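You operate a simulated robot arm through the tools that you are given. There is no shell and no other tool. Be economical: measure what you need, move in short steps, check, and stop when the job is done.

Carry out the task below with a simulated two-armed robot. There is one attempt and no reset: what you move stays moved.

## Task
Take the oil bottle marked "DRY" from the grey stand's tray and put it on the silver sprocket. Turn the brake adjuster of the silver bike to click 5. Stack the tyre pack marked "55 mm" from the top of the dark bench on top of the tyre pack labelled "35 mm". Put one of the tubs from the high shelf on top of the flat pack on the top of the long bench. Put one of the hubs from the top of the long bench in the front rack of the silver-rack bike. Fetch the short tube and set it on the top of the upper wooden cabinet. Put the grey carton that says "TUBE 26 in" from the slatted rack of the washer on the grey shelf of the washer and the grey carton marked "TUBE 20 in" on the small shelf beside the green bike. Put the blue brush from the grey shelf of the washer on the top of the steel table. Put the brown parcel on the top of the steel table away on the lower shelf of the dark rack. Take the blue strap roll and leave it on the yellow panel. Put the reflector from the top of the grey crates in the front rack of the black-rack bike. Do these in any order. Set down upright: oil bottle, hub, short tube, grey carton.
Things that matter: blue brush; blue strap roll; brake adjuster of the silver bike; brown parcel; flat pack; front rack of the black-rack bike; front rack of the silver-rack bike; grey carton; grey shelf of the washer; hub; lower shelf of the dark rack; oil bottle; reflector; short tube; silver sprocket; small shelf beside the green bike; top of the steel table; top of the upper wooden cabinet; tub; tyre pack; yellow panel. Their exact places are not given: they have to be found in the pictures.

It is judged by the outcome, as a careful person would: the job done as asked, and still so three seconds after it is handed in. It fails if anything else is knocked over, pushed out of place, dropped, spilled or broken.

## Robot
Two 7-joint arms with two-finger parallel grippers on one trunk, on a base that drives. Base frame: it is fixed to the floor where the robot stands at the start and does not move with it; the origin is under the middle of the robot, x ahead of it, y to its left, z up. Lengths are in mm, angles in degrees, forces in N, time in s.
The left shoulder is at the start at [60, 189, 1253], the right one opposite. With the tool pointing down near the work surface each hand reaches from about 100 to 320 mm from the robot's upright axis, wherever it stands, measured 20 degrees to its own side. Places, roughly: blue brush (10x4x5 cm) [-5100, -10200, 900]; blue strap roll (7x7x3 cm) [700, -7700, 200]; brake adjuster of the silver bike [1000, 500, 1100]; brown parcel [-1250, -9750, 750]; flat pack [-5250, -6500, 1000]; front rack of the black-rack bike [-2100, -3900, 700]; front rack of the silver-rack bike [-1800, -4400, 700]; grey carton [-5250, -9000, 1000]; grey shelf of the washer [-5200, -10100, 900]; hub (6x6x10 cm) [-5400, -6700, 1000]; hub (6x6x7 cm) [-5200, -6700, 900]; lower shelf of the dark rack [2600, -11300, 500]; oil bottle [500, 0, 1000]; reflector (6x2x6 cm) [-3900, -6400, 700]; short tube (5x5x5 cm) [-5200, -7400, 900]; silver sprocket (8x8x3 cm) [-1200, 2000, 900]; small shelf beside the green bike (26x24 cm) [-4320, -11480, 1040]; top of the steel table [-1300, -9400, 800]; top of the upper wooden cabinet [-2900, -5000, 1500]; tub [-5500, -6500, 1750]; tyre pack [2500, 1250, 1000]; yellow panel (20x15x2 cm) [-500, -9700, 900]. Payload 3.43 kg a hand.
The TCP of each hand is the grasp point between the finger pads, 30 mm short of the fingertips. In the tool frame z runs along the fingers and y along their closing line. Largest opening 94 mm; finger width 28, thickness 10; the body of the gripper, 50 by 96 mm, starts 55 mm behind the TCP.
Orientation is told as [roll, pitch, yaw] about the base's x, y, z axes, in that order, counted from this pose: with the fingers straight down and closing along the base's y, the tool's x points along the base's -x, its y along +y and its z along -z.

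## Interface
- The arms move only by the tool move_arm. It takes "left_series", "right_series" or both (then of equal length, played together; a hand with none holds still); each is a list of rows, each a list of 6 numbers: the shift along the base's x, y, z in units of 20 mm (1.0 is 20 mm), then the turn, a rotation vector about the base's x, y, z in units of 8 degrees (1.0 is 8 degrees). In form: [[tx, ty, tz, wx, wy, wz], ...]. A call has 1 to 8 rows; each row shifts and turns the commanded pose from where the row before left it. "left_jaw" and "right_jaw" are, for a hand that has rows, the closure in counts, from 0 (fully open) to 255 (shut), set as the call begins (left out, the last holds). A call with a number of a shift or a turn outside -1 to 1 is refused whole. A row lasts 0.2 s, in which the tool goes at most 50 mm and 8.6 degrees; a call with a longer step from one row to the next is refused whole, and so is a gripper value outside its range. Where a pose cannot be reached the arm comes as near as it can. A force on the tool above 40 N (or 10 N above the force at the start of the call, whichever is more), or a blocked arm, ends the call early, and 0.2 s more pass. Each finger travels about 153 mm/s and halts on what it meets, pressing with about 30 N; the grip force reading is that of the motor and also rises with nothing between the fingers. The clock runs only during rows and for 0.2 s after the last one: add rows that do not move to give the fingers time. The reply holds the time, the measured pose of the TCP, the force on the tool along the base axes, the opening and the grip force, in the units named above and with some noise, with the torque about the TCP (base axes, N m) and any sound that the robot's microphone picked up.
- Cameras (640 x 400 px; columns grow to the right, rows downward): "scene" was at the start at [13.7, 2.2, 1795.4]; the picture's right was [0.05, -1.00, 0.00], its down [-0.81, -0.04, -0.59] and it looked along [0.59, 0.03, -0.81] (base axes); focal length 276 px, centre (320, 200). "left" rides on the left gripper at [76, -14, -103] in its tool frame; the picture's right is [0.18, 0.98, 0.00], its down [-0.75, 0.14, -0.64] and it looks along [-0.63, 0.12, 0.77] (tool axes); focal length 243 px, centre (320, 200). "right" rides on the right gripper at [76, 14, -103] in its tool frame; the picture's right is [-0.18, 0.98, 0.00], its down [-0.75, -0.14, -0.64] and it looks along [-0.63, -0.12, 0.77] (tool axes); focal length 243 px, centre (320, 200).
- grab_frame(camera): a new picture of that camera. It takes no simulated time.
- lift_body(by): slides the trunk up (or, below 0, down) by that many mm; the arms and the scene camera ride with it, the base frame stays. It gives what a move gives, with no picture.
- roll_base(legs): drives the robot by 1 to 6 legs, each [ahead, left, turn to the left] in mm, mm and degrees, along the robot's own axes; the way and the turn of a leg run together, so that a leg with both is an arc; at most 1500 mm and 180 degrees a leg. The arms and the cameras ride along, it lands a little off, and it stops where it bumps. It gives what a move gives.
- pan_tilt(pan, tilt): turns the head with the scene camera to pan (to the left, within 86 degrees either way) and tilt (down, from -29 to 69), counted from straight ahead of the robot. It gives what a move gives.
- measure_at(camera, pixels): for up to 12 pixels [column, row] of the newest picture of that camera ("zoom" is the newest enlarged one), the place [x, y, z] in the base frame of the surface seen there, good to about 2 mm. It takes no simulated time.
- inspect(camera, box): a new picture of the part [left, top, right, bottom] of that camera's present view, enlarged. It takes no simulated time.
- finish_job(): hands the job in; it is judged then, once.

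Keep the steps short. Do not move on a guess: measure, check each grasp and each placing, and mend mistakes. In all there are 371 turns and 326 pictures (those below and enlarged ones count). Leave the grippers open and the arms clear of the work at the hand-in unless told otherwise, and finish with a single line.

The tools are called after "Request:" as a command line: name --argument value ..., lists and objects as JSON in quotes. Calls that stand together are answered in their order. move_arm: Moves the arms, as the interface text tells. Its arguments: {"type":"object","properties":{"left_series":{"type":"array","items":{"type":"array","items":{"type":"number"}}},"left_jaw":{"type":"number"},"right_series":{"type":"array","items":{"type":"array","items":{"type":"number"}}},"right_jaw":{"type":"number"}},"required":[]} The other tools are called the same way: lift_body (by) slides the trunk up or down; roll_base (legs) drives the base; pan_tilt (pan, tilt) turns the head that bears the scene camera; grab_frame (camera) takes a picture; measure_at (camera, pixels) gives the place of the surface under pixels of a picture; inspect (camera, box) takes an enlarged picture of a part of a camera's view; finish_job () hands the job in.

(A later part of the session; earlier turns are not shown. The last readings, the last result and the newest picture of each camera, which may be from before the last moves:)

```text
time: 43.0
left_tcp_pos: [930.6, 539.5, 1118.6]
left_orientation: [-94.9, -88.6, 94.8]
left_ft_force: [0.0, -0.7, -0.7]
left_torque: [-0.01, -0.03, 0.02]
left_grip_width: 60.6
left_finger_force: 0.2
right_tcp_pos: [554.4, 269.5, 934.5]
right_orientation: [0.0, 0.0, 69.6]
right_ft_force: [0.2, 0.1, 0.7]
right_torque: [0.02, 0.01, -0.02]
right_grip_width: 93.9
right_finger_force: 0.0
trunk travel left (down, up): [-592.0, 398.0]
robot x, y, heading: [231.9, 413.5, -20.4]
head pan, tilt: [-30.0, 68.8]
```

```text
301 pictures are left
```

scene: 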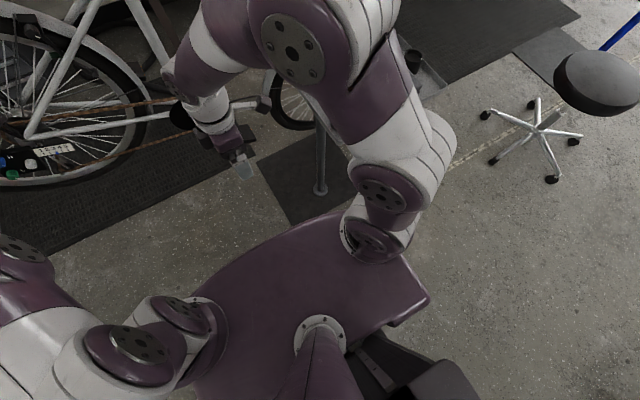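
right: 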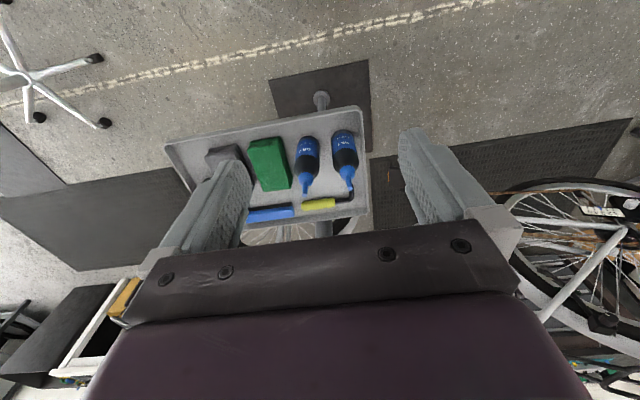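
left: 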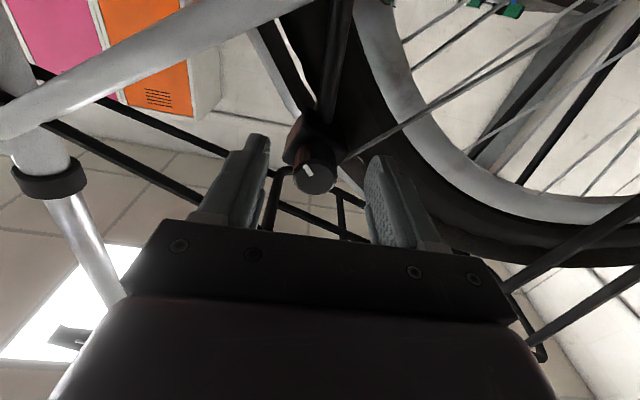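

Aligned. Close, and turn clockwise 3 rows.

Request:
move_arm --left_series '[[0, 0, 0, 0, 0, 0], [0, 0, 0, 0, 0, 0], [0, 0, 0, 1, 0, 0], [0, 0, 0, 1, 0, 0], [0, 0, 0, 1, 0, 0]]' --left_jaw 255

Request:
inspect --camera "left" --box '[270, 120, 370, 200]'

```text
time: 44.2
left_tcp_pos: [930.9, 537.0, 1119.7]
left_orientation: [90.0, -67.3, -90.2]
left_ft_force: [2.0, -9.9, -6.4]
left_torque: [0.02, 0.21, 0.12]
left_grip_width: 24.6
left_finger_force: 45.3
right_tcp_pos: [551.3, 267.4, 934.9]
right_orientation: [0.0, -0.2, 69.7]
right_ft_force: [0.6, 0.7, 0.1]
right_torque: [0.0, 0.03, -0.02]
right_grip_width: 94.2
right_finger_force: 0.1
trunk travel left (down, up): [-592.0, 398.0]
robot x, y, heading: [236.2, 415.0, -20.5]
head pan, tilt: [-30.0, 68.8]
```

```text
5.00 times, centred on (320, 160) of left
```

zoom: 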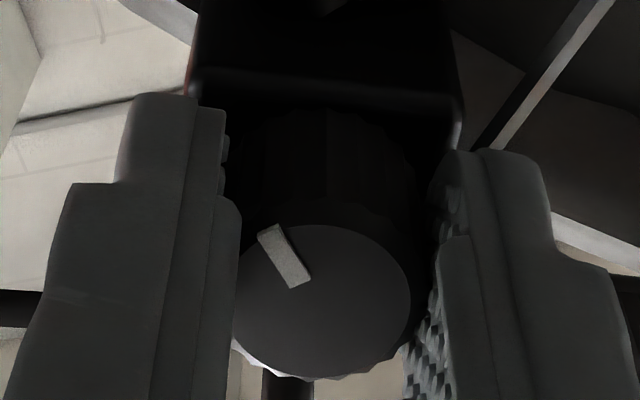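

Turned about 23°, no click reported. Continue 3 more rows.

Request:
move_arm --left_series '[[0, 0, 0, 1, 0, 0], [0, 0, 0, 1, 0, 0], [0, 0, 0, 1, 0, 0]]'

Request:
pan_tilt --pan -7 --tilt 15

Request:
grab_frame --camera "scene"

```text
time: 45.0
left_tcp_pos: [931.8, 539.0, 1119.3]
left_orientation: [89.8, -43.2, -90.1]
left_ft_force: [-0.4, -9.6, -8.0]
left_torque: [0.0, 0.23, 0.27]
left_grip_width: 24.6
left_finger_force: 44.6
right_tcp_pos: [552.0, 266.8, 934.8]
right_orientation: [0.0, -0.1, 69.5]
right_ft_force: [0.0, 0.6, 0.1]
right_torque: [0.0, -0.02, 0.0]
right_grip_width: 94.1
right_finger_force: 0.1
trunk travel left (down, up): [-592.0, 398.0]
robot x, y, heading: [234.9, 415.0, -20.4]
head pan, tilt: [-30.0, 68.8]
```

```text
time: 46.2
left_tcp_pos: [930.8, 537.2, 1118.9]
left_orientation: [90.0, -43.4, -90.2]
left_ft_force: [-2.4, -8.1, -11.2]
left_torque: [0.04, 0.13, 0.14]
left_grip_width: 24.9
left_finger_force: 45.2
right_tcp_pos: [551.8, 267.6, 935.0]
right_orientation: [0.1, -0.1, 69.6]
right_ft_force: [-0.7, -0.2, -0.3]
right_torque: [-0.03, 0.0, -0.02]
right_grip_width: 94.1
right_finger_force: 0.0
trunk travel left (down, up): [-592.0, 398.0]
robot x, y, heading: [233.4, 416.1, -20.4]
head pan, tilt: [-7.0, 15.0]
```

```text
299 pictures are left
```

scene: 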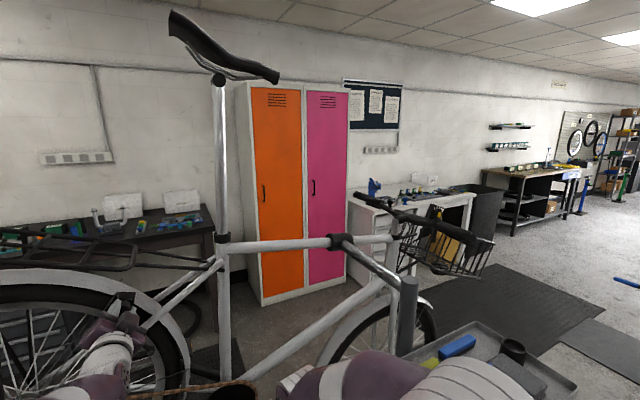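

I inspect the handlebar readout near (410,210).

Request:
inspect --camera "scene" --box '[370, 185, 450, 235]'

Request:
inspect --camera "left" --box '[270, 120, 370, 200]'

```text
8.00 times, centred on (410, 210) of scene
```

zoom: 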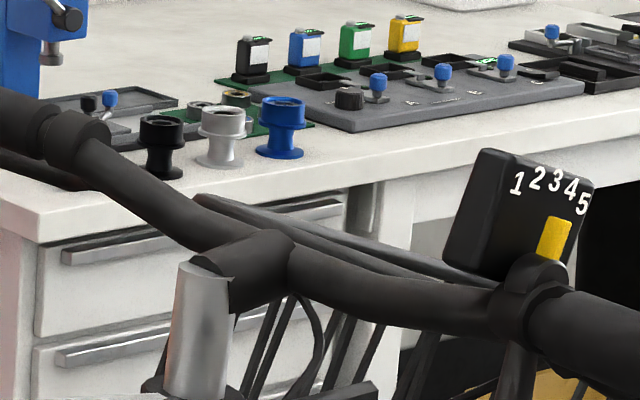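

```text
5.00 times, centred on (320, 160) of left
```

zoom: 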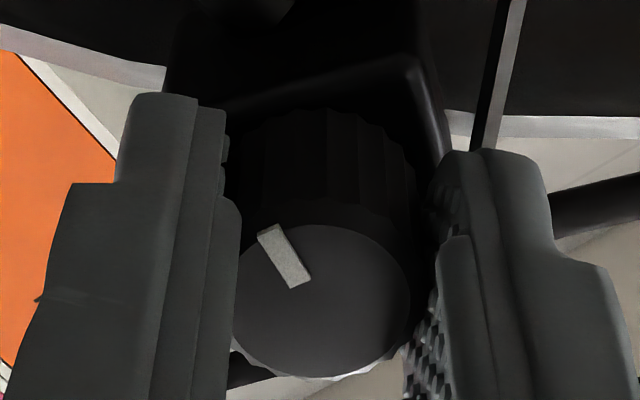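

The pointer seems to have moved from about 3 toward 4. I'm near the roll limit; open, roll back 96°, and regrip.

Request:
move_arm --left_series '[[0, 0, 0, 0, 0, 0], [0, 0, 0, -1, 0, 0], [0, 0, 0, -1, 0, 0], [0, 0, 0, -1, 0, 0], [0, 0, 0, -1, 0, 0], [0, 0, 0, -1, 0, 0], [0, 0, 0, -1, 0, 0]]' --left_jaw 100

Request:
inspect --camera "scene" --box '[420, 200, 450, 220]'

Request:
move_arm --left_series '[[0, 0, 0, -1, 0, 0], [0, 0, 0, -1, 0, 0], [0, 0, 0, -1, 0, 0], [0, 0, 0, -1, 0, 0], [0, 0, 0, 0, 0, 0]]'

Request:
grab_frame --camera "left"

```text
time: 47.8
left_tcp_pos: [930.0, 539.0, 1120.0]
left_orientation: [-97.7, -88.3, 97.6]
left_ft_force: [-0.6, 1.2, 0.5]
left_torque: [0.01, 0.0, -0.01]
left_grip_width: 57.0
left_finger_force: 0.1
right_tcp_pos: [552.4, 268.6, 935.4]
right_orientation: [0.0, 0.0, 69.5]
right_ft_force: [0.3, 0.0, -0.4]
right_torque: [0.0, 0.01, -0.05]
right_grip_width: 94.3
right_finger_force: 0.1
trunk travel left (down, up): [-592.0, 398.0]
robot x, y, heading: [231.8, 414.2, -20.6]
head pan, tilt: [-7.0, 15.0]
```

```text
16.00 times, centred on (435, 210) of scene
```

zoom: 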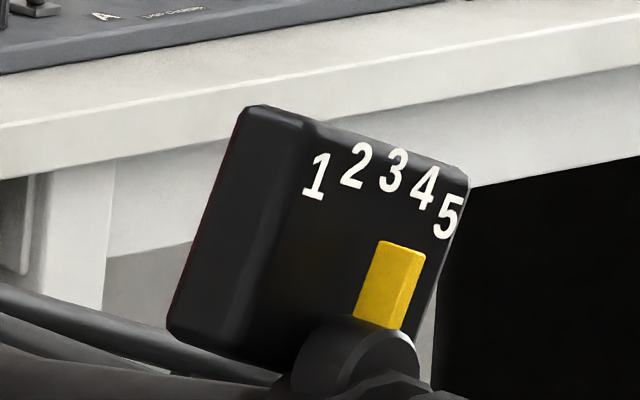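

```text
time: 49.0
left_tcp_pos: [928.9, 539.9, 1119.5]
left_orientation: [-90.4, -56.5, 90.4]
left_ft_force: [-1.1, 0.3, -0.5]
left_torque: [-0.04, 0.01, -0.03]
left_grip_width: 57.1
left_finger_force: 0.0
right_tcp_pos: [552.9, 268.6, 935.3]
right_orientation: [0.0, 0.0, 69.7]
right_ft_force: [-0.3, -0.4, -0.5]
right_torque: [0.03, -0.03, -0.01]
right_grip_width: 94.1
right_finger_force: 0.1
trunk travel left (down, up): [-592.0, 398.0]
robot x, y, heading: [231.7, 413.9, -20.5]
head pan, tilt: [-7.0, 15.0]
```

```text
295 pictures are left
```

left: 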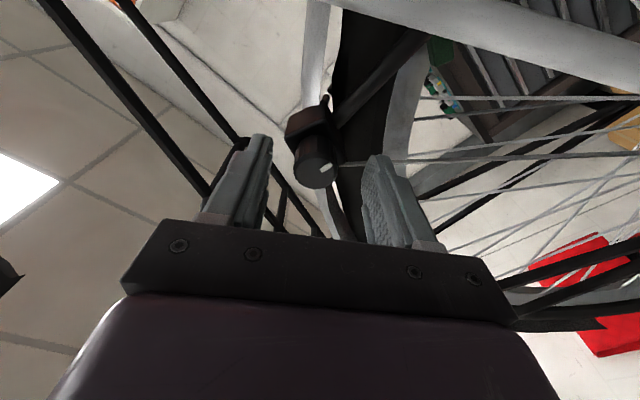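

Knob kept its position (mark moved clockwise). Regrip and turn 4 more rows.

Request:
move_arm --left_series '[[0, 0, 0, 0, 0, 0], [0, 0, 0, 0, 0, 0], [0, 0, 0, 1, 0, 0], [0, 0, 0, 1, 0, 0], [0, 0, 0, 1, 0, 0], [0, 0, 0, 1, 0, 0]]' --left_jaw 255

Request:
inspect --camera "scene" --box '[420, 200, 450, 220]'

Request:
inspect --camera "left" --box '[270, 120, 370, 200]'

```text
time: 50.4
left_tcp_pos: [929.3, 535.7, 1122.7]
left_orientation: [-112.7, -88.7, 112.4]
left_ft_force: [12.4, -10.1, 18.5]
left_torque: [-0.03, 0.23, -0.11]
left_grip_width: 24.1
left_finger_force: 45.4
right_tcp_pos: [551.9, 266.1, 934.9]
right_orientation: [0.0, -0.1, 69.5]
right_ft_force: [0.0, -0.3, 0.6]
right_torque: [0.0, 0.0, 0.0]
right_grip_width: 94.0
right_finger_force: 0.2
trunk travel left (down, up): [-592.0, 398.0]
robot x, y, heading: [234.1, 417.1, -20.4]
head pan, tilt: [-7.0, 15.0]
```

```text
16.00 times, centred on (435, 210) of scene
```

zoom: 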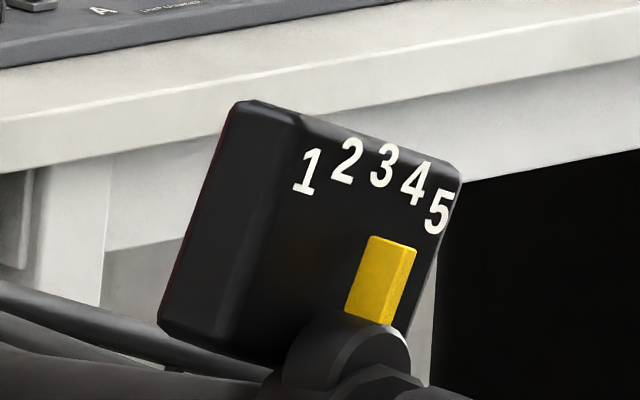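

```text
5.00 times, centred on (320, 160) of left
```

zoom: 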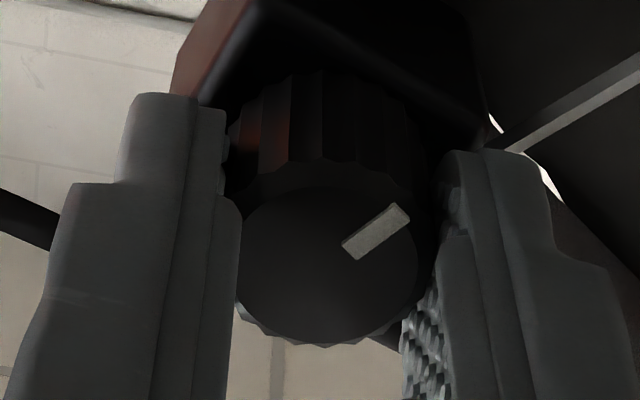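

The handlebar dial did not move, so it is unrelated. I keep turning, listening for clicks.

Request:
move_arm --left_series '[[0, 0, 0, 1, 0, 0], [0, 0, 0, 1, 0, 0], [0, 0, 0, 1, 0, 0], [0, 0, 0, 1, 0, 0], [0, 0, 0, 1, 0, 0]]'

Request:
inspect --camera "left" --box '[270, 120, 370, 200]'

```text
time: 51.6
left_tcp_pos: [929.3, 534.5, 1121.9]
left_orientation: [90.3, -51.1, -90.5]
left_ft_force: [10.9, -14.7, 19.3]
left_torque: [0.0, -0.78, -0.56]
left_grip_width: 24.4
left_finger_force: 45.5
right_tcp_pos: [550.8, 265.2, 935.3]
right_orientation: [0.0, -0.2, 69.5]
right_ft_force: [0.2, 0.3, -0.5]
right_torque: [0.0, -0.01, 0.01]
right_grip_width: 93.9
right_finger_force: 0.1
trunk travel left (down, up): [-592.0, 398.0]
robot x, y, heading: [234.5, 411.9, -20.4]
head pan, tilt: [-7.0, 15.0]
```

```text
5.00 times, centred on (320, 160) of left
```

zoom: 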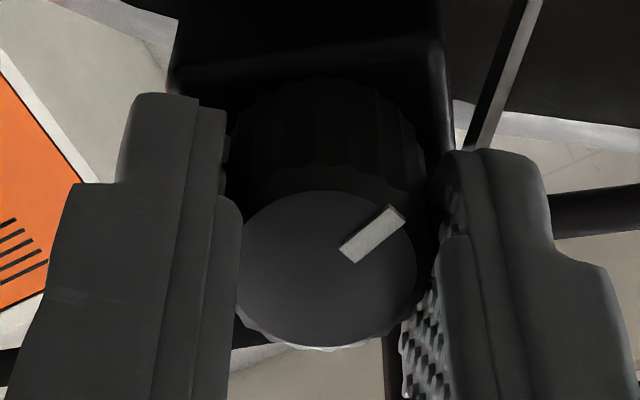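

About 115° turned without any click heard. I release and back off to look at the box face for a scale.

Request:
move_arm --left_series '[[0, 0, 0, 0, 0, 0], [0, 0, 0, 0, 0, 0]]' --left_jaw 100

Request:
roll_base --legs '[[-112, -42, 0]]'

Request:
pan_tilt --pan 30 --tilt 24

Request:
grab_frame --camera "scene"

Request:
grab_frame --camera "left"

```text
time: 52.2
left_tcp_pos: [930.5, 539.2, 1119.6]
left_orientation: [89.8, -51.4, -90.1]
left_ft_force: [0.4, -0.5, -0.3]
left_torque: [-0.01, 0.02, -0.04]
left_grip_width: 57.3
left_finger_force: 0.0
right_tcp_pos: [552.1, 268.9, 936.3]
right_orientation: [0.0, 0.0, 69.7]
right_ft_force: [1.1, 0.4, 0.0]
right_torque: [0.0, 0.0, 0.0]
right_grip_width: 93.8
right_finger_force: 0.0
trunk travel left (down, up): [-592.0, 398.0]
robot x, y, heading: [232.3, 416.6, -20.5]
head pan, tilt: [-7.0, 15.0]
```

```text
time: 53.4
left_tcp_pos: [809.3, 538.3, 1119.7]
left_orientation: [90.1, -51.4, -90.4]
left_ft_force: [0.9, -0.4, 0.5]
left_torque: [-0.02, 0.07, -0.01]
left_grip_width: 57.4
left_finger_force: 0.2
right_tcp_pos: [431.2, 267.8, 935.6]
right_orientation: [-0.1, 0.0, 69.5]
right_ft_force: [-0.4, 0.3, -0.2]
right_torque: [0.0, -0.03, -0.05]
right_grip_width: 94.0
right_finger_force: 0.0
trunk travel left (down, up): [-592.0, 398.0]
robot x, y, heading: [112.4, 413.2, -20.2]
head pan, tilt: [-7.0, 15.0]
```

```text
time: 54.5
left_tcp_pos: [809.9, 537.7, 1120.7]
left_orientation: [90.1, -51.4, -90.3]
left_ft_force: [0.2, 0.0, 0.1]
left_torque: [-0.01, 0.0, 0.01]
left_grip_width: 57.2
left_finger_force: 0.1
right_tcp_pos: [432.7, 268.2, 935.2]
right_orientation: [0.0, -0.1, 69.6]
right_ft_force: [-0.3, -0.4, -0.6]
right_torque: [0.0, 0.0, 0.03]
right_grip_width: 93.9
right_finger_force: 0.1
trunk travel left (down, up): [-592.0, 398.0]
robot x, y, heading: [116.6, 416.2, -20.4]
head pan, tilt: [30.0, 24.0]
```

```text
291 pictures are left
```

scene: 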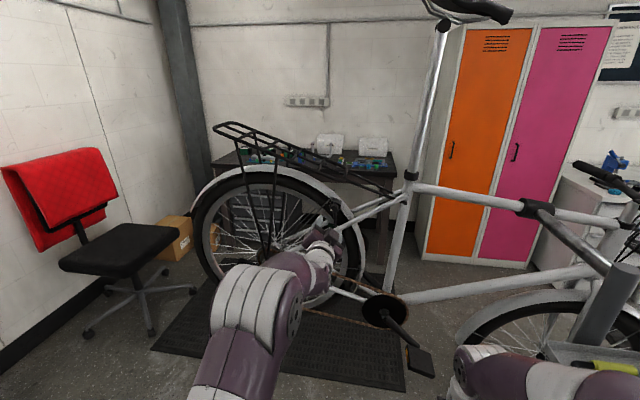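

```text
290 pictures are left
```

left: 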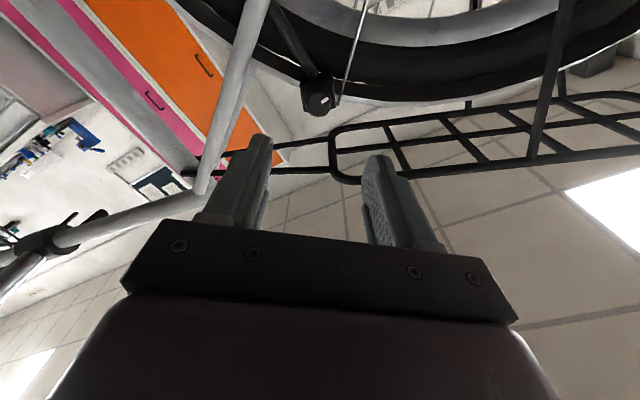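

Now enlarge the knob in both views.

Request:
inspect --camera "left" --box '[300, 80, 340, 105]'

Request:
inspect --camera "scene" --box '[305, 185, 353, 215]'

```text
16.00 times, centred on (320, 92) of left
```

zoom: 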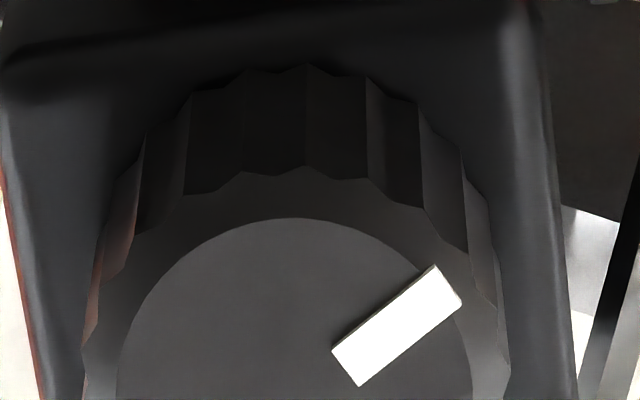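

```text
13.33 times, centred on (329, 200) of scene
```

zoom: 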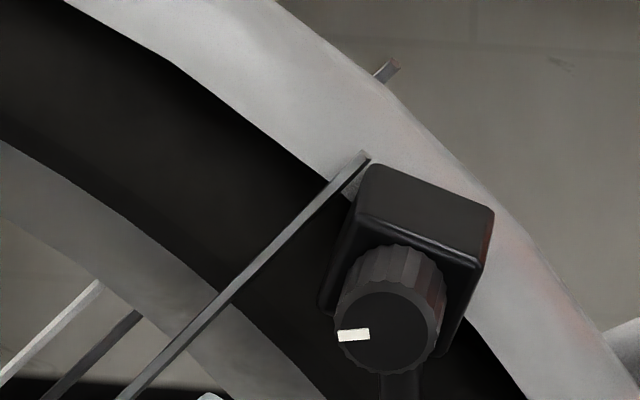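

There is no scale on it; the mark now points to about 9 o'clock. The notice board on the wall by the lockers may explain the clicks; I look at it.

Request:
pan_tilt --pan -7 --tilt 0

Request:
grab_frame --camera "scene"

```text
time: 55.5
left_tcp_pos: [810.8, 538.3, 1119.4]
left_orientation: [90.1, -51.4, -90.3]
left_ft_force: [0.6, 0.4, -0.3]
left_torque: [0.01, -0.01, 0.01]
left_grip_width: 57.3
left_finger_force: 0.0
right_tcp_pos: [432.2, 267.1, 935.0]
right_orientation: [0.0, -0.1, 69.7]
right_ft_force: [0.1, 0.6, -0.8]
right_torque: [0.02, -0.01, 0.0]
right_grip_width: 94.3
right_finger_force: 0.1
trunk travel left (down, up): [-592.0, 398.0]
robot x, y, heading: [112.2, 413.7, -20.6]
head pan, tilt: [-7.0, 0.0]
```

```text
287 pictures are left
```

scene: 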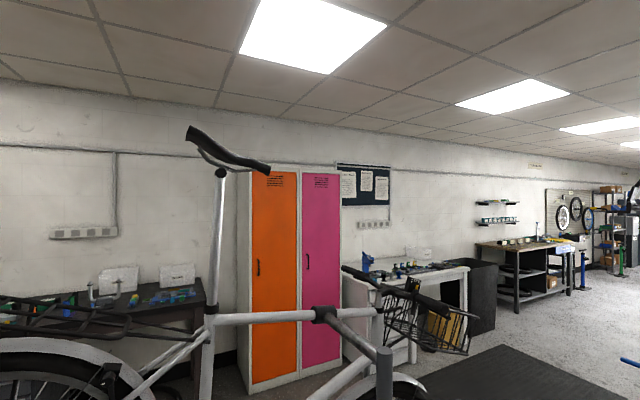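

Request:
inspect --camera "scene" --box '[330, 160, 394, 200]'

Request:
inspect --camera "scene" --box '[480, 190, 640, 290]'

```text
10.00 times, centred on (362, 180) of scene
```

zoom: 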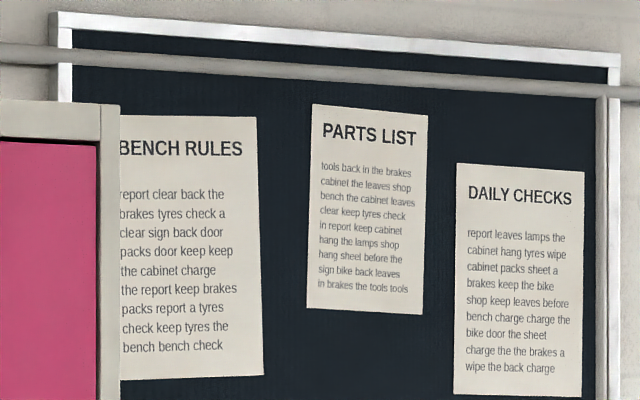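

```text
4.00 times, centred on (560, 240) of scene
```

zoom: 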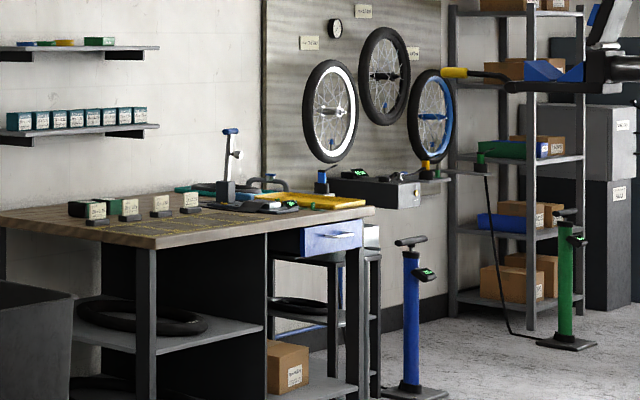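

The board is nonsense text. I check the handlebar dial again now that the knob has turned about 115°.

Request:
inspect --camera "scene" --box '[372, 265, 436, 305]'

```text
10.00 times, centred on (404, 285) of scene
```

zoom: 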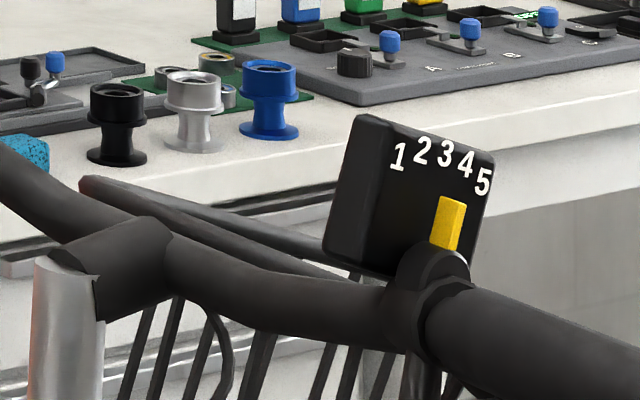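

The dial is unchanged, so it is a gear indicator. I'll grip again and turn counter-clockwise, listening.

Request:
roll_base --legs '[[112, 42, 0]]'

Request:
move_arm --left_series '[[0, 0, 0, 0, 0, 0], [0, 0, 0, 0, 0, 0], [0, 0, 0, -1, 0, 0], [0, 0, 0, -1, 0, 0], [0, 0, 0, -1, 0, 0], [0, 0, 0, -1, 0, 0], [0, 0, 0, -1, 0, 0], [0, 0, 0, -1, 0, 0]]' --left_jaw 255

Request:
move_arm --left_series '[[0, 0, 0, -1, 0, 0], [0, 0, 0, -1, 0, 0], [0, 0, 0, -1, 0, 0], [0, 0, 0, -1, 0, 0]]'

```text
time: 56.8
left_tcp_pos: [932.1, 537.7, 1119.8]
left_orientation: [90.0, -51.5, -90.3]
left_ft_force: [-0.1, 0.3, 0.2]
left_torque: [-0.01, 0.01, -0.01]
left_grip_width: 57.2
left_finger_force: 0.0
right_tcp_pos: [554.7, 267.4, 936.4]
right_orientation: [0.0, 0.1, 69.5]
right_ft_force: [-0.9, 0.3, -0.3]
right_torque: [0.03, 0.03, 0.0]
right_grip_width: 94.0
right_finger_force: 0.0
trunk travel left (down, up): [-592.0, 398.0]
robot x, y, heading: [236.4, 413.0, -20.5]
head pan, tilt: [-7.0, 0.0]
```

```text
time: 58.5
left_tcp_pos: [932.5, 536.1, 1119.5]
left_orientation: [-90.2, -80.6, 90.0]
left_ft_force: [-0.8, -9.0, -8.3]
left_torque: [-0.01, 0.37, -0.14]
left_grip_width: 24.9
left_finger_force: 45.0
right_tcp_pos: [553.7, 266.0, 934.7]
right_orientation: [0.2, -0.1, 69.4]
right_ft_force: [0.1, -0.4, 0.2]
right_torque: [0.01, -0.02, 0.0]
right_grip_width: 93.9
right_finger_force: 0.0
trunk travel left (down, up): [-592.0, 398.0]
robot x, y, heading: [236.0, 412.3, -20.6]
head pan, tilt: [-7.0, 0.0]
```

```text
time: 59.5
left_tcp_pos: [931.9, 535.5, 1118.7]
left_orientation: [-90.2, -48.6, 90.0]
left_ft_force: [-5.0, -12.8, -11.0]
left_torque: [-0.02, 1.07, -0.95]
left_grip_width: 24.7
left_finger_force: 44.9
right_tcp_pos: [554.1, 267.0, 934.1]
right_orientation: [0.2, -0.1, 69.5]
right_ft_force: [0.6, -0.6, -0.7]
right_torque: [0.0, -0.04, 0.0]
right_grip_width: 93.9
right_finger_force: 0.0
trunk travel left (down, up): [-592.0, 398.0]
robot x, y, heading: [235.4, 411.4, -20.3]
head pan, tilt: [-7.0, 0.0]
```

Still silent. I regrip and go on counter-clockwise past the start position to find clicks or a stop.

Request:
move_arm --left_series '[[0, 0, 0, 0, 0, 0], [0, 0, 0, 1, 0, 0], [0, 0, 0, 1, 0, 0], [0, 0, 0, 1, 0, 0], [0, 0, 0, 1, 0, 0], [0, 0, 0, 1, 0, 0], [0, 0, 0, 1, 0, 0], [0, 0, 0, 1, 0, 0]]' --left_jaw 120

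Request:
move_arm --left_series '[[0, 0, 0, 1, 0, 0], [0, 0, 0, 1, 0, 0], [0, 0, 0, 1, 0, 0], [0, 0, 0, 0, 0, 0]]'

Request:
move_arm --left_series '[[0, 0, 0, 0, 0, 0], [0, 0, 0, 0, 0, 0], [0, 0, 0, -1, 0, 0], [0, 0, 0, -1, 0, 0], [0, 0, 0, -1, 0, 0], [0, 0, 0, -1, 0, 0], [0, 0, 0, -1, 0, 0], [0, 0, 0, -1, 0, 0]]' --left_jaw 255

Request:
move_arm --left_series '[[0, 0, 0, -1, 0, 0], [0, 0, 0, -1, 0, 0], [0, 0, 0, -1, 0, 0], [0, 0, 0, -1, 0, 0]]'

Request:
inspect --camera "left" --box '[270, 120, 370, 200]'

```text
time: 61.4
left_tcp_pos: [932.7, 537.8, 1119.3]
left_orientation: [90.7, -75.1, -90.7]
left_ft_force: [-0.4, -1.0, -0.5]
left_torque: [0.01, -0.04, -0.01]
left_grip_width: 49.7
left_finger_force: 0.1
right_tcp_pos: [553.1, 267.0, 935.3]
right_orientation: [0.0, 0.1, 69.6]
right_ft_force: [0.6, 0.1, -0.5]
right_torque: [-0.03, -0.03, 0.03]
right_grip_width: 94.1
right_finger_force: 0.1
trunk travel left (down, up): [-592.0, 398.0]
robot x, y, heading: [234.5, 414.5, -20.3]
head pan, tilt: [-7.0, 0.0]
```

```text
time: 62.4
left_tcp_pos: [931.4, 537.3, 1119.5]
left_orientation: [90.0, -51.2, -90.3]
left_ft_force: [0.6, -0.5, 0.3]
left_torque: [0.01, 0.02, 0.02]
left_grip_width: 49.4
left_finger_force: 0.0
right_tcp_pos: [552.6, 267.3, 934.9]
right_orientation: [0.0, 0.0, 69.5]
right_ft_force: [0.2, 0.0, 0.0]
right_torque: [0.0, -0.01, -0.01]
right_grip_width: 94.0
right_finger_force: 0.0
trunk travel left (down, up): [-592.0, 398.0]
robot x, y, heading: [238.9, 411.5, -20.5]
head pan, tilt: [-7.0, 0.0]
```

```text
time: 64.2
left_tcp_pos: [931.8, 534.5, 1118.9]
left_orientation: [-90.4, -80.5, 90.2]
left_ft_force: [-8.3, -9.5, -10.6]
left_torque: [0.0, 0.41, 0.22]
left_grip_width: 24.4
left_finger_force: 44.6
right_tcp_pos: [553.2, 266.7, 934.8]
right_orientation: [0.0, -0.1, 69.5]
right_ft_force: [0.0, 0.1, 0.2]
right_torque: [0.01, 0.01, 0.02]
right_grip_width: 94.0
right_finger_force: 0.1
trunk travel left (down, up): [-592.0, 398.0]
robot x, y, heading: [238.3, 411.0, -20.5]
head pan, tilt: [-7.0, 0.0]
```

```text
time: 65.2
left_tcp_pos: [931.9, 536.2, 1119.8]
left_orientation: [-90.1, -48.7, 90.0]
left_ft_force: [-9.6, -12.2, -14.1]
left_torque: [-0.04, 1.5, -0.64]
left_grip_width: 24.1
left_finger_force: 44.7
right_tcp_pos: [554.2, 266.0, 933.9]
right_orientation: [-0.1, -0.1, 69.5]
right_ft_force: [-0.1, 0.4, -0.8]
right_torque: [-0.01, 0.03, -0.01]
right_grip_width: 94.2
right_finger_force: 0.1
trunk travel left (down, up): [-592.0, 398.0]
robot x, y, heading: [236.2, 411.8, -20.4]
head pan, tilt: [-7.0, 0.0]
```

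```text
5.00 times, centred on (320, 160) of left
```

zoom: 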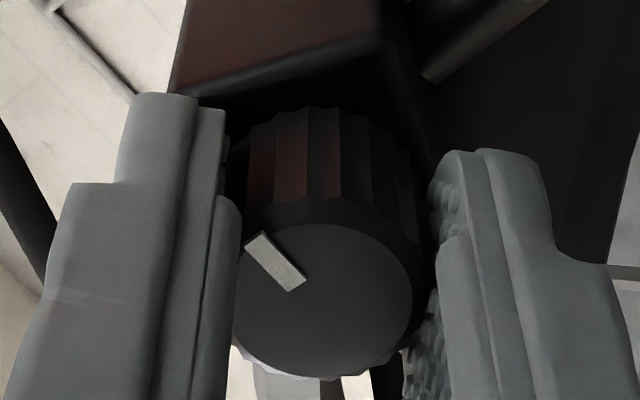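

Still silent; the knob is now about 45° counter-clockwise of its start. Check the handlebar dial once more.

Request:
inspect --camera "scene" --box '[390, 260, 486, 320]'

```text
6.67 times, centred on (438, 290) of scene
```

zoom: 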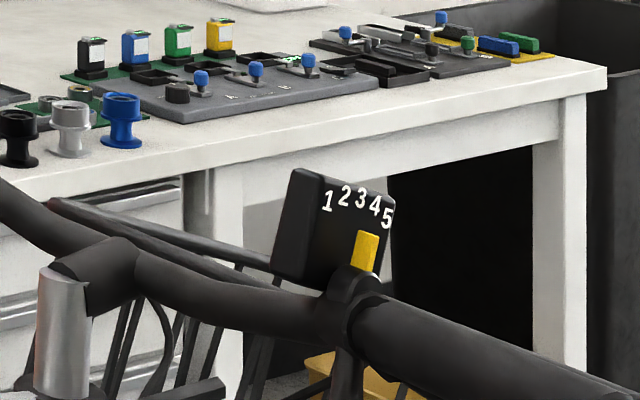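

Unchanged. I make another counter-clockwise stroke, watching for sound or a stop.

Request:
move_arm --left_series '[[0, 0, 0, 0, 0, 0], [0, 0, 0, 1, 0, 0], [0, 0, 0, 1, 0, 0], [0, 0, 0, 1, 0, 0], [0, 0, 0, 1, 0, 0], [0, 0, 0, 1, 0, 0], [0, 0, 0, 1, 0, 0], [0, 0, 0, 1, 0, 0]]' --left_jaw 120

Request:
move_arm --left_series '[[0, 0, 0, 1, 0, 0], [0, 0, 0, 1, 0, 0], [0, 0, 0, 1, 0, 0], [0, 0, 0, 0, 0, 0]]'

Request:
inspect --camera "left" --box '[270, 120, 370, 200]'

Request:
move_arm --left_series '[[0, 0, 0, 0, 0, 0], [0, 0, 0, 0, 0, 0], [0, 0, 0, -1, 0, 0], [0, 0, 0, -1, 0, 0], [0, 0, 0, -1, 0, 0], [0, 0, 0, -1, 0, 0], [0, 0, 0, -1, 0, 0], [0, 0, 0, -1, 0, 0]]' --left_jaw 255

Request:
move_arm --left_series '[[0, 0, 0, -1, 0, 0], [0, 0, 0, -1, 0, 0], [0, 0, 0, -1, 0, 0], [0, 0, 0, -1, 0, 0]]'

Request:
inspect --camera "left" --box '[270, 120, 370, 200]'

```text
time: 67.0
left_tcp_pos: [931.7, 537.4, 1119.3]
left_orientation: [90.6, -75.2, -90.8]
left_ft_force: [0.5, 0.1, 0.5]
left_torque: [0.0, 0.0, 0.03]
left_grip_width: 49.7
left_finger_force: 0.1
right_tcp_pos: [553.0, 268.1, 934.9]
right_orientation: [0.1, 0.1, 69.5]
right_ft_force: [0.6, 0.0, 0.4]
right_torque: [0.05, -0.02, 0.01]
right_grip_width: 94.2
right_finger_force: 0.1
trunk travel left (down, up): [-592.0, 398.0]
robot x, y, heading: [236.5, 415.2, -20.6]
head pan, tilt: [-7.0, 0.0]
```

```text
time: 68.0
left_tcp_pos: [932.7, 538.0, 1121.2]
left_orientation: [90.1, -51.3, -90.2]
left_ft_force: [0.6, 0.1, -0.3]
left_torque: [-0.02, 0.0, 0.01]
left_grip_width: 49.8
left_finger_force: 0.1
right_tcp_pos: [554.1, 267.1, 934.5]
right_orientation: [0.0, 0.0, 69.5]
right_ft_force: [0.3, 0.5, 1.2]
right_torque: [0.02, -0.01, -0.01]
right_grip_width: 94.2
right_finger_force: 0.1
trunk travel left (down, up): [-592.0, 398.0]
robot x, y, heading: [237.3, 414.8, -20.5]
head pan, tilt: [-7.0, 0.0]
```

```text
5.00 times, centred on (320, 160) of left
```

zoom: 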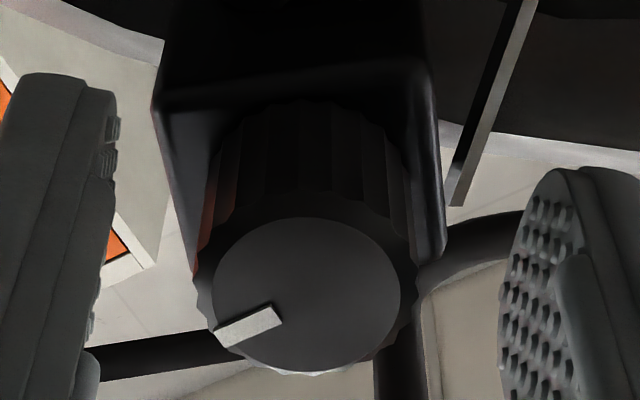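

```text
time: 69.8
left_tcp_pos: [931.6, 535.7, 1118.7]
left_orientation: [-90.6, -80.5, 90.3]
left_ft_force: [-9.4, -9.4, -12.6]
left_torque: [0.01, -0.12, 0.04]
left_grip_width: 24.2
left_finger_force: 44.7
right_tcp_pos: [553.3, 266.4, 934.6]
right_orientation: [0.0, -0.1, 69.5]
right_ft_force: [-0.6, -0.6, -0.8]
right_torque: [0.0, 0.0, 0.02]
right_grip_width: 94.3
right_finger_force: 0.1
trunk travel left (down, up): [-592.0, 398.0]
robot x, y, heading: [239.5, 411.1, -20.4]
head pan, tilt: [-7.0, 0.0]
```

```text
time: 70.8
left_tcp_pos: [932.0, 537.5, 1119.8]
left_orientation: [-90.4, -48.7, 90.3]
left_ft_force: [-9.2, -7.9, -11.0]
left_torque: [0.49, 0.91, -0.36]
left_grip_width: 24.6
left_finger_force: 45.2
right_tcp_pos: [553.1, 265.4, 935.6]
right_orientation: [0.0, -0.1, 69.6]
right_ft_force: [-0.2, -0.7, 0.1]
right_torque: [-0.01, -0.01, 0.03]
right_grip_width: 94.3
right_finger_force: 0.0
trunk travel left (down, up): [-592.0, 398.0]
robot x, y, heading: [233.2, 411.6, -20.3]
head pan, tilt: [-7.0, 0.0]
```

```text
5.00 times, centred on (320, 160) of left
```

zoom: 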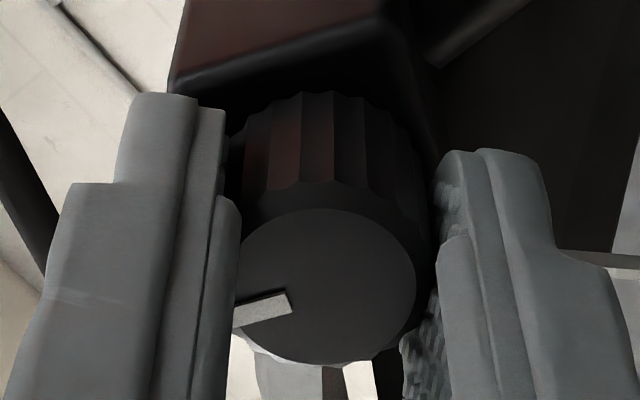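

Torque about x rose to 0.49 N·m and the grip slipped: that's the end stop (mark near 1 o'clock). I release here and see where the mark rests.

Request:
move_arm --left_series '[[0, 0, 0, 0, 0, 0], [0, 0, 0, 0, 0, 0]]' --left_jaw 120

Request:
inspect --camera "left" --box '[270, 120, 370, 200]'

Request:
move_arm --left_series '[[0, 0, 0, 0, 0, 0], [0, 0, 0, 0, 0, 0], [0, 0, 0, 1, 0, 0], [0, 0, 0, 1, 0, 0]]' --left_jaw 255

Request:
inspect --camera "left" --box '[270, 120, 370, 200]'

Request:
move_arm --left_series '[[0, 0, 0, 0, 0, 0], [0, 0, 0, 0, 0, 0]]' --left_jaw 120

Request:
inspect --camera "left" --box '[270, 120, 370, 200]'

```text
time: 71.3
left_tcp_pos: [931.4, 538.0, 1120.7]
left_orientation: [-90.6, -48.6, 90.5]
left_ft_force: [-0.7, -0.5, 0.4]
left_torque: [-0.01, -0.01, -0.01]
left_grip_width: 49.8
left_finger_force: 0.2
right_tcp_pos: [554.3, 267.1, 935.3]
right_orientation: [0.0, 0.0, 69.5]
right_ft_force: [0.8, 0.5, 0.2]
right_torque: [0.0, 0.0, 0.04]
right_grip_width: 93.8
right_finger_force: 0.0
trunk travel left (down, up): [-592.0, 398.0]
robot x, y, heading: [236.5, 414.1, -20.4]
head pan, tilt: [-7.0, 0.0]
```

```text
5.00 times, centred on (320, 160) of left
```

zoom: 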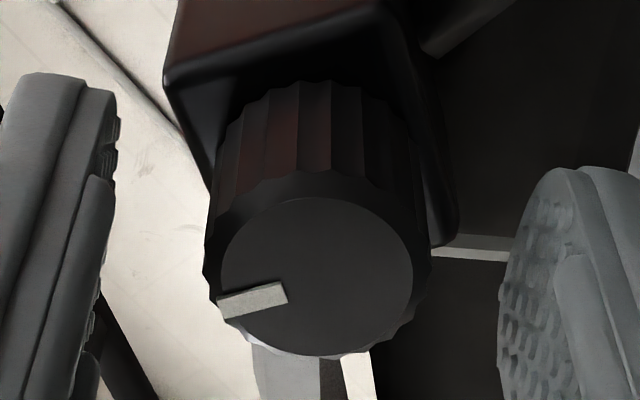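

```text
time: 72.3
left_tcp_pos: [931.3, 537.9, 1121.7]
left_orientation: [-91.0, -64.7, 90.7]
left_ft_force: [2.5, -2.8, 10.3]
left_torque: [0.0, 0.98, -0.12]
left_grip_width: 24.5
left_finger_force: 45.2
right_tcp_pos: [552.7, 267.0, 936.2]
right_orientation: [0.1, 0.0, 69.5]
right_ft_force: [0.3, 0.1, 0.3]
right_torque: [0.01, 0.01, -0.01]
right_grip_width: 94.2
right_finger_force: 0.0
trunk travel left (down, up): [-592.0, 398.0]
robot x, y, heading: [234.6, 413.7, -20.5]
head pan, tilt: [-7.0, 0.0]
```

```text
5.00 times, centred on (320, 160) of left
```

zoom: 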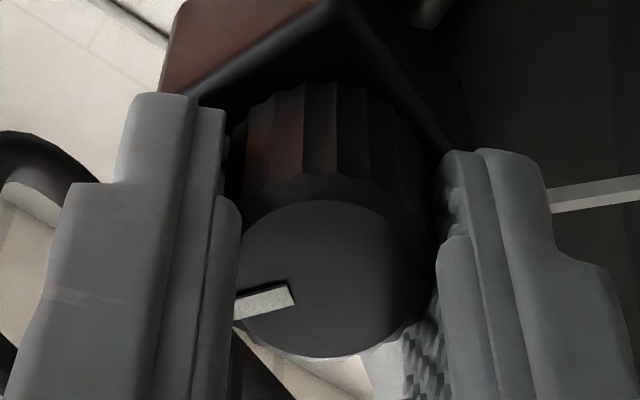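

```text
time: 73.0
left_tcp_pos: [933.0, 538.0, 1120.3]
left_orientation: [-90.5, -64.6, 90.4]
left_ft_force: [-0.1, -0.2, -0.7]
left_torque: [-0.02, 0.02, 0.03]
left_grip_width: 49.5
left_finger_force: 0.1
right_tcp_pos: [554.5, 267.2, 935.1]
right_orientation: [0.0, 0.0, 69.6]
right_ft_force: [-0.2, 0.6, 0.0]
right_torque: [-0.01, 0.04, 0.0]
right_grip_width: 94.1
right_finger_force: 0.1
trunk travel left (down, up): [-592.0, 398.0]
robot x, y, heading: [234.5, 411.3, -20.5]
head pan, tilt: [-7.0, 0.0]
```

```text
5.00 times, centred on (320, 160) of left
```

zoom: 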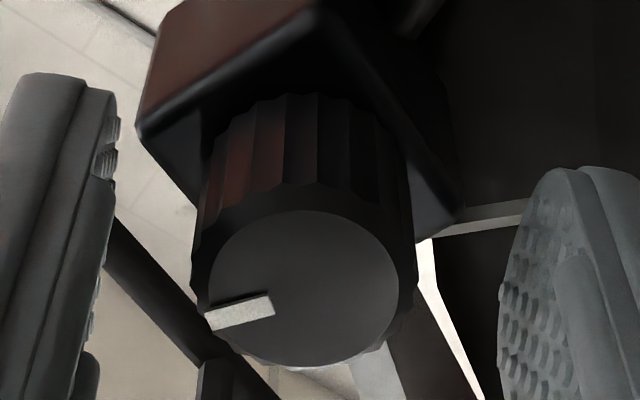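

By projection, the mark's stop is at clock angle ≈19°, the start was ≈142°, and 260° was reached clockwise. I'll turn clockwise to find the other end stop (several strokes).

Request:
move_arm --left_series '[[0, 0, 0, 0, 0, 0], [0, 0, 0, 0, 0, 0], [0, 0, 0, 1, 0, 0], [0, 0, 0, 1, 0, 0], [0, 0, 0, 1, 0, 0], [0, 0, 0, 1, 0, 0], [0, 0, 0, 1, 0, 0], [0, 0, 0, 1, 0, 0]]' --left_jaw 255

Request:
move_arm --left_series '[[0, 0, 0, 1, 0, 0], [0, 0, 0, 1, 0, 0], [0, 0, 0, 1, 0, 0]]'

Request:
move_arm --left_series '[[0, 0, 0, 0, 0, 0], [0, 0, 0, -1, 0, 0], [0, 0, 0, -1, 0, 0], [0, 0, 0, -1, 0, 0], [0, 0, 0, -1, 0, 0], [0, 0, 0, -1, 0, 0], [0, 0, 0, -1, 0, 0], [0, 0, 0, -1, 0, 0]]' --left_jaw 120

Request:
move_arm --left_series '[[0, 0, 0, -1, 0, 0], [0, 0, 0, -1, 0, 0], [0, 0, 0, -1, 0, 0], [0, 0, 0, -1, 0, 0], [0, 0, 0, 0, 0, 0]]'

Request:
move_arm --left_series '[[0, 0, 0, 0, 0, 0], [0, 0, 0, 0, 0, 0], [0, 0, 0, 1, 0, 0], [0, 0, 0, 1, 0, 0], [0, 0, 0, 1, 0, 0], [0, 0, 0, 1, 0, 0], [0, 0, 0, 1, 0, 0], [0, 0, 0, 1, 0, 0]]' --left_jaw 255

Request:
move_arm --left_series '[[0, 0, 0, 1, 0, 0], [0, 0, 0, 1, 0, 0], [0, 0, 0, 1, 0, 0], [0, 0, 0, 1, 0, 0], [0, 0, 0, 1, 0, 0]]'

Request:
inspect --camera "left" --box '[270, 120, 370, 200]'

```text
time: 74.8
left_tcp_pos: [931.8, 535.1, 1121.6]
left_orientation: [90.8, -67.1, -91.0]
left_ft_force: [12.5, -7.1, 13.7]
left_torque: [-0.03, -0.53, -0.18]
left_grip_width: 24.4
left_finger_force: 44.7
right_tcp_pos: [554.8, 266.6, 935.3]
right_orientation: [0.0, -0.2, 69.5]
right_ft_force: [-0.3, 0.1, -0.3]
right_torque: [-0.01, 0.02, -0.04]
right_grip_width: 93.9
right_finger_force: 0.1
trunk travel left (down, up): [-592.0, 398.0]
robot x, y, heading: [235.8, 412.3, -20.8]
head pan, tilt: [-7.0, 0.0]
```

```text
time: 75.5
left_tcp_pos: [931.0, 535.2, 1120.9]
left_orientation: [90.3, -43.2, -90.3]
left_ft_force: [13.2, -7.3, 15.2]
left_torque: [0.03, -0.71, -0.63]
left_grip_width: 24.2
left_finger_force: 44.5
right_tcp_pos: [553.9, 265.8, 934.4]
right_orientation: [0.0, -0.2, 69.5]
right_ft_force: [0.4, -0.7, 0.3]
right_torque: [-0.01, 0.0, -0.03]
right_grip_width: 94.0
right_finger_force: 0.1
trunk travel left (down, up): [-592.0, 398.0]
robot x, y, heading: [237.1, 412.7, -20.3]
head pan, tilt: [-7.0, 0.0]
```

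```text
time: 77.3
left_tcp_pos: [932.6, 536.8, 1120.2]
left_orientation: [-91.5, -80.4, 91.2]
left_ft_force: [0.3, -0.1, -0.1]
left_torque: [0.02, 0.0, -0.01]
left_grip_width: 49.7
left_finger_force: 0.1
right_tcp_pos: [554.0, 267.3, 934.6]
right_orientation: [0.0, 0.0, 69.5]
right_ft_force: [-0.5, -0.4, 0.4]
right_torque: [0.03, -0.01, 0.02]
right_grip_width: 93.8
right_finger_force: 0.0
trunk travel left (down, up): [-592.0, 398.0]
robot x, y, heading: [235.2, 414.3, -20.4]
head pan, tilt: [-7.0, 0.0]
```

```text
time: 78.5
left_tcp_pos: [932.4, 537.8, 1119.5]
left_orientation: [-90.4, -48.5, 90.3]
left_ft_force: [0.3, 0.2, -0.8]
left_torque: [0.01, 0.03, 0.02]
left_grip_width: 49.8
left_finger_force: 0.0
right_tcp_pos: [553.5, 267.8, 935.4]
right_orientation: [0.0, 0.0, 69.7]
right_ft_force: [0.1, -0.5, 0.8]
right_torque: [0.04, -0.02, 0.0]
right_grip_width: 93.8
right_finger_force: 0.1
trunk travel left (down, up): [-592.0, 398.0]
robot x, y, heading: [232.7, 416.4, -20.5]
head pan, tilt: [-7.0, 0.0]
```

```text
time: 80.3
left_tcp_pos: [931.4, 536.4, 1121.1]
left_orientation: [92.7, -83.2, -92.9]
left_ft_force: [8.1, -4.7, 10.7]
left_torque: [0.03, -0.5, 0.0]
left_grip_width: 24.6
left_finger_force: 45.3
right_tcp_pos: [552.8, 266.9, 934.6]
right_orientation: [0.0, 0.0, 69.5]
right_ft_force: [-0.4, 0.5, -0.6]
right_torque: [-0.01, -0.01, 0.01]
right_grip_width: 94.0
right_finger_force: 0.0
trunk travel left (down, up): [-592.0, 398.0]
robot x, y, heading: [237.6, 416.5, -20.3]
head pan, tilt: [-7.0, 0.0]
```

```text
time: 81.5
left_tcp_pos: [932.5, 536.8, 1120.2]
left_orientation: [90.1, -43.2, -90.3]
left_ft_force: [7.2, -8.3, 11.2]
left_torque: [0.0, -0.61, -0.56]
left_grip_width: 24.8
left_finger_force: 45.0
right_tcp_pos: [552.8, 265.4, 934.9]
right_orientation: [0.1, -0.1, 69.5]
right_ft_force: [0.9, -0.5, 0.8]
right_torque: [0.01, 0.01, 0.03]
right_grip_width: 93.9
right_finger_force: 0.0
trunk travel left (down, up): [-592.0, 398.0]
robot x, y, heading: [237.1, 413.9, -20.5]
head pan, tilt: [-7.0, 0.0]
```

```text
5.00 times, centred on (320, 160) of left
```

zoom: 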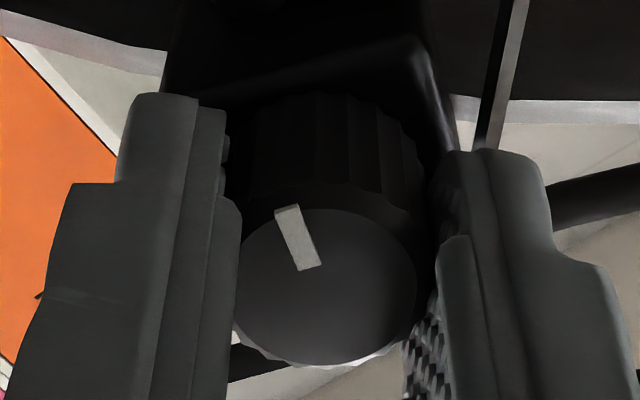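

Mark at ≈200°. Two more strokes clockwise.

Request:
move_arm --left_series '[[0, 0, 0, 0, 0, 0], [0, 0, 0, -1, 0, 0], [0, 0, 0, -1, 0, 0], [0, 0, 0, -1, 0, 0], [0, 0, 0, -1, 0, 0], [0, 0, 0, -1, 0, 0], [0, 0, 0, -1, 0, 0], [0, 0, 0, -1, 0, 0]]' --left_jaw 120

Request:
move_arm --left_series '[[0, 0, 0, -1, 0, 0], [0, 0, 0, -1, 0, 0], [0, 0, 0, -1, 0, 0], [0, 0, 0, -1, 0, 0], [0, 0, 0, 0, 0, 0]]'

Request:
move_arm --left_series '[[0, 0, 0, 0, 0, 0], [0, 0, 0, 0, 0, 0], [0, 0, 0, 1, 0, 0], [0, 0, 0, 1, 0, 0], [0, 0, 0, 1, 0, 0], [0, 0, 0, 1, 0, 0], [0, 0, 0, 1, 0, 0], [0, 0, 0, 1, 0, 0]]' --left_jaw 255

Request:
move_arm --left_series '[[0, 0, 0, 1, 0, 0], [0, 0, 0, 1, 0, 0], [0, 0, 0, 1, 0, 0], [0, 0, 0, 1, 0, 0], [0, 0, 0, 1, 0, 0]]'

Request:
inspect --camera "left" --box '[270, 120, 370, 200]'

```text
time: 83.3
left_tcp_pos: [931.9, 537.9, 1120.0]
left_orientation: [-91.4, -80.4, 91.4]
left_ft_force: [0.3, -0.3, 0.0]
left_torque: [-0.03, 0.0, -0.02]
left_grip_width: 49.4
left_finger_force: 0.1
right_tcp_pos: [553.3, 269.2, 935.3]
right_orientation: [0.0, -0.1, 69.7]
right_ft_force: [0.5, -0.3, 0.3]
right_torque: [0.0, -0.01, -0.01]
right_grip_width: 94.0
right_finger_force: 0.0
trunk travel left (down, up): [-592.0, 398.0]
robot x, y, heading: [233.8, 412.3, -20.4]
head pan, tilt: [-7.0, 0.0]
```

```text
time: 84.5
left_tcp_pos: [931.9, 538.5, 1119.7]
left_orientation: [-90.4, -48.5, 90.3]
left_ft_force: [0.7, -0.5, -0.4]
left_torque: [0.0, -0.01, 0.0]
left_grip_width: 49.5
left_finger_force: 0.0
right_tcp_pos: [554.4, 267.9, 936.4]
right_orientation: [0.1, 0.0, 69.7]
right_ft_force: [-0.8, -0.4, 0.6]
right_torque: [0.01, 0.04, 0.0]
right_grip_width: 94.0
right_finger_force: 0.1
trunk travel left (down, up): [-592.0, 398.0]
robot x, y, heading: [239.3, 416.6, -20.6]
head pan, tilt: [-7.0, 0.0]
```

```text
time: 86.3
left_tcp_pos: [933.1, 536.1, 1121.1]
left_orientation: [92.9, -83.1, -93.0]
left_ft_force: [3.5, -6.0, 8.4]
left_torque: [0.02, -0.22, 0.04]
left_grip_width: 24.6
left_finger_force: 44.5
right_tcp_pos: [553.4, 267.7, 935.7]
right_orientation: [0.0, -0.2, 69.5]
right_ft_force: [-0.8, 0.4, 0.5]
right_torque: [0.02, -0.01, 0.0]
right_grip_width: 93.8
right_finger_force: 0.0
trunk travel left (down, up): [-592.0, 398.0]
robot x, y, heading: [238.4, 413.5, -20.5]
head pan, tilt: [-7.0, 0.0]
```

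```text
time: 87.5
left_tcp_pos: [932.2, 537.6, 1117.3]
left_orientation: [89.6, -43.3, -90.0]
left_ft_force: [-2.5, -1.8, -2.7]
left_torque: [-0.4, -0.1, 1.09]
left_grip_width: 24.3
left_finger_force: 45.0
right_tcp_pos: [554.2, 267.7, 934.9]
right_orientation: [0.0, -0.1, 69.5]
right_ft_force: [0.2, 0.3, 0.3]
right_torque: [0.0, 0.02, -0.05]
right_grip_width: 94.1
right_finger_force: 0.2
trunk travel left (down, up): [-592.0, 398.0]
robot x, y, heading: [235.4, 411.3, -20.5]
head pan, tilt: [-7.0, 0.0]
```

```text
5.00 times, centred on (320, 160) of left
```

zoom: 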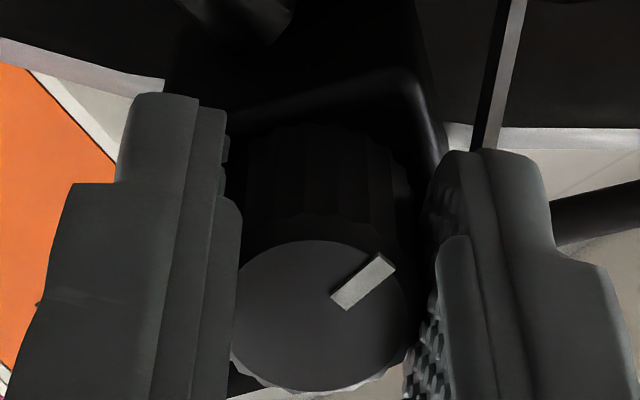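

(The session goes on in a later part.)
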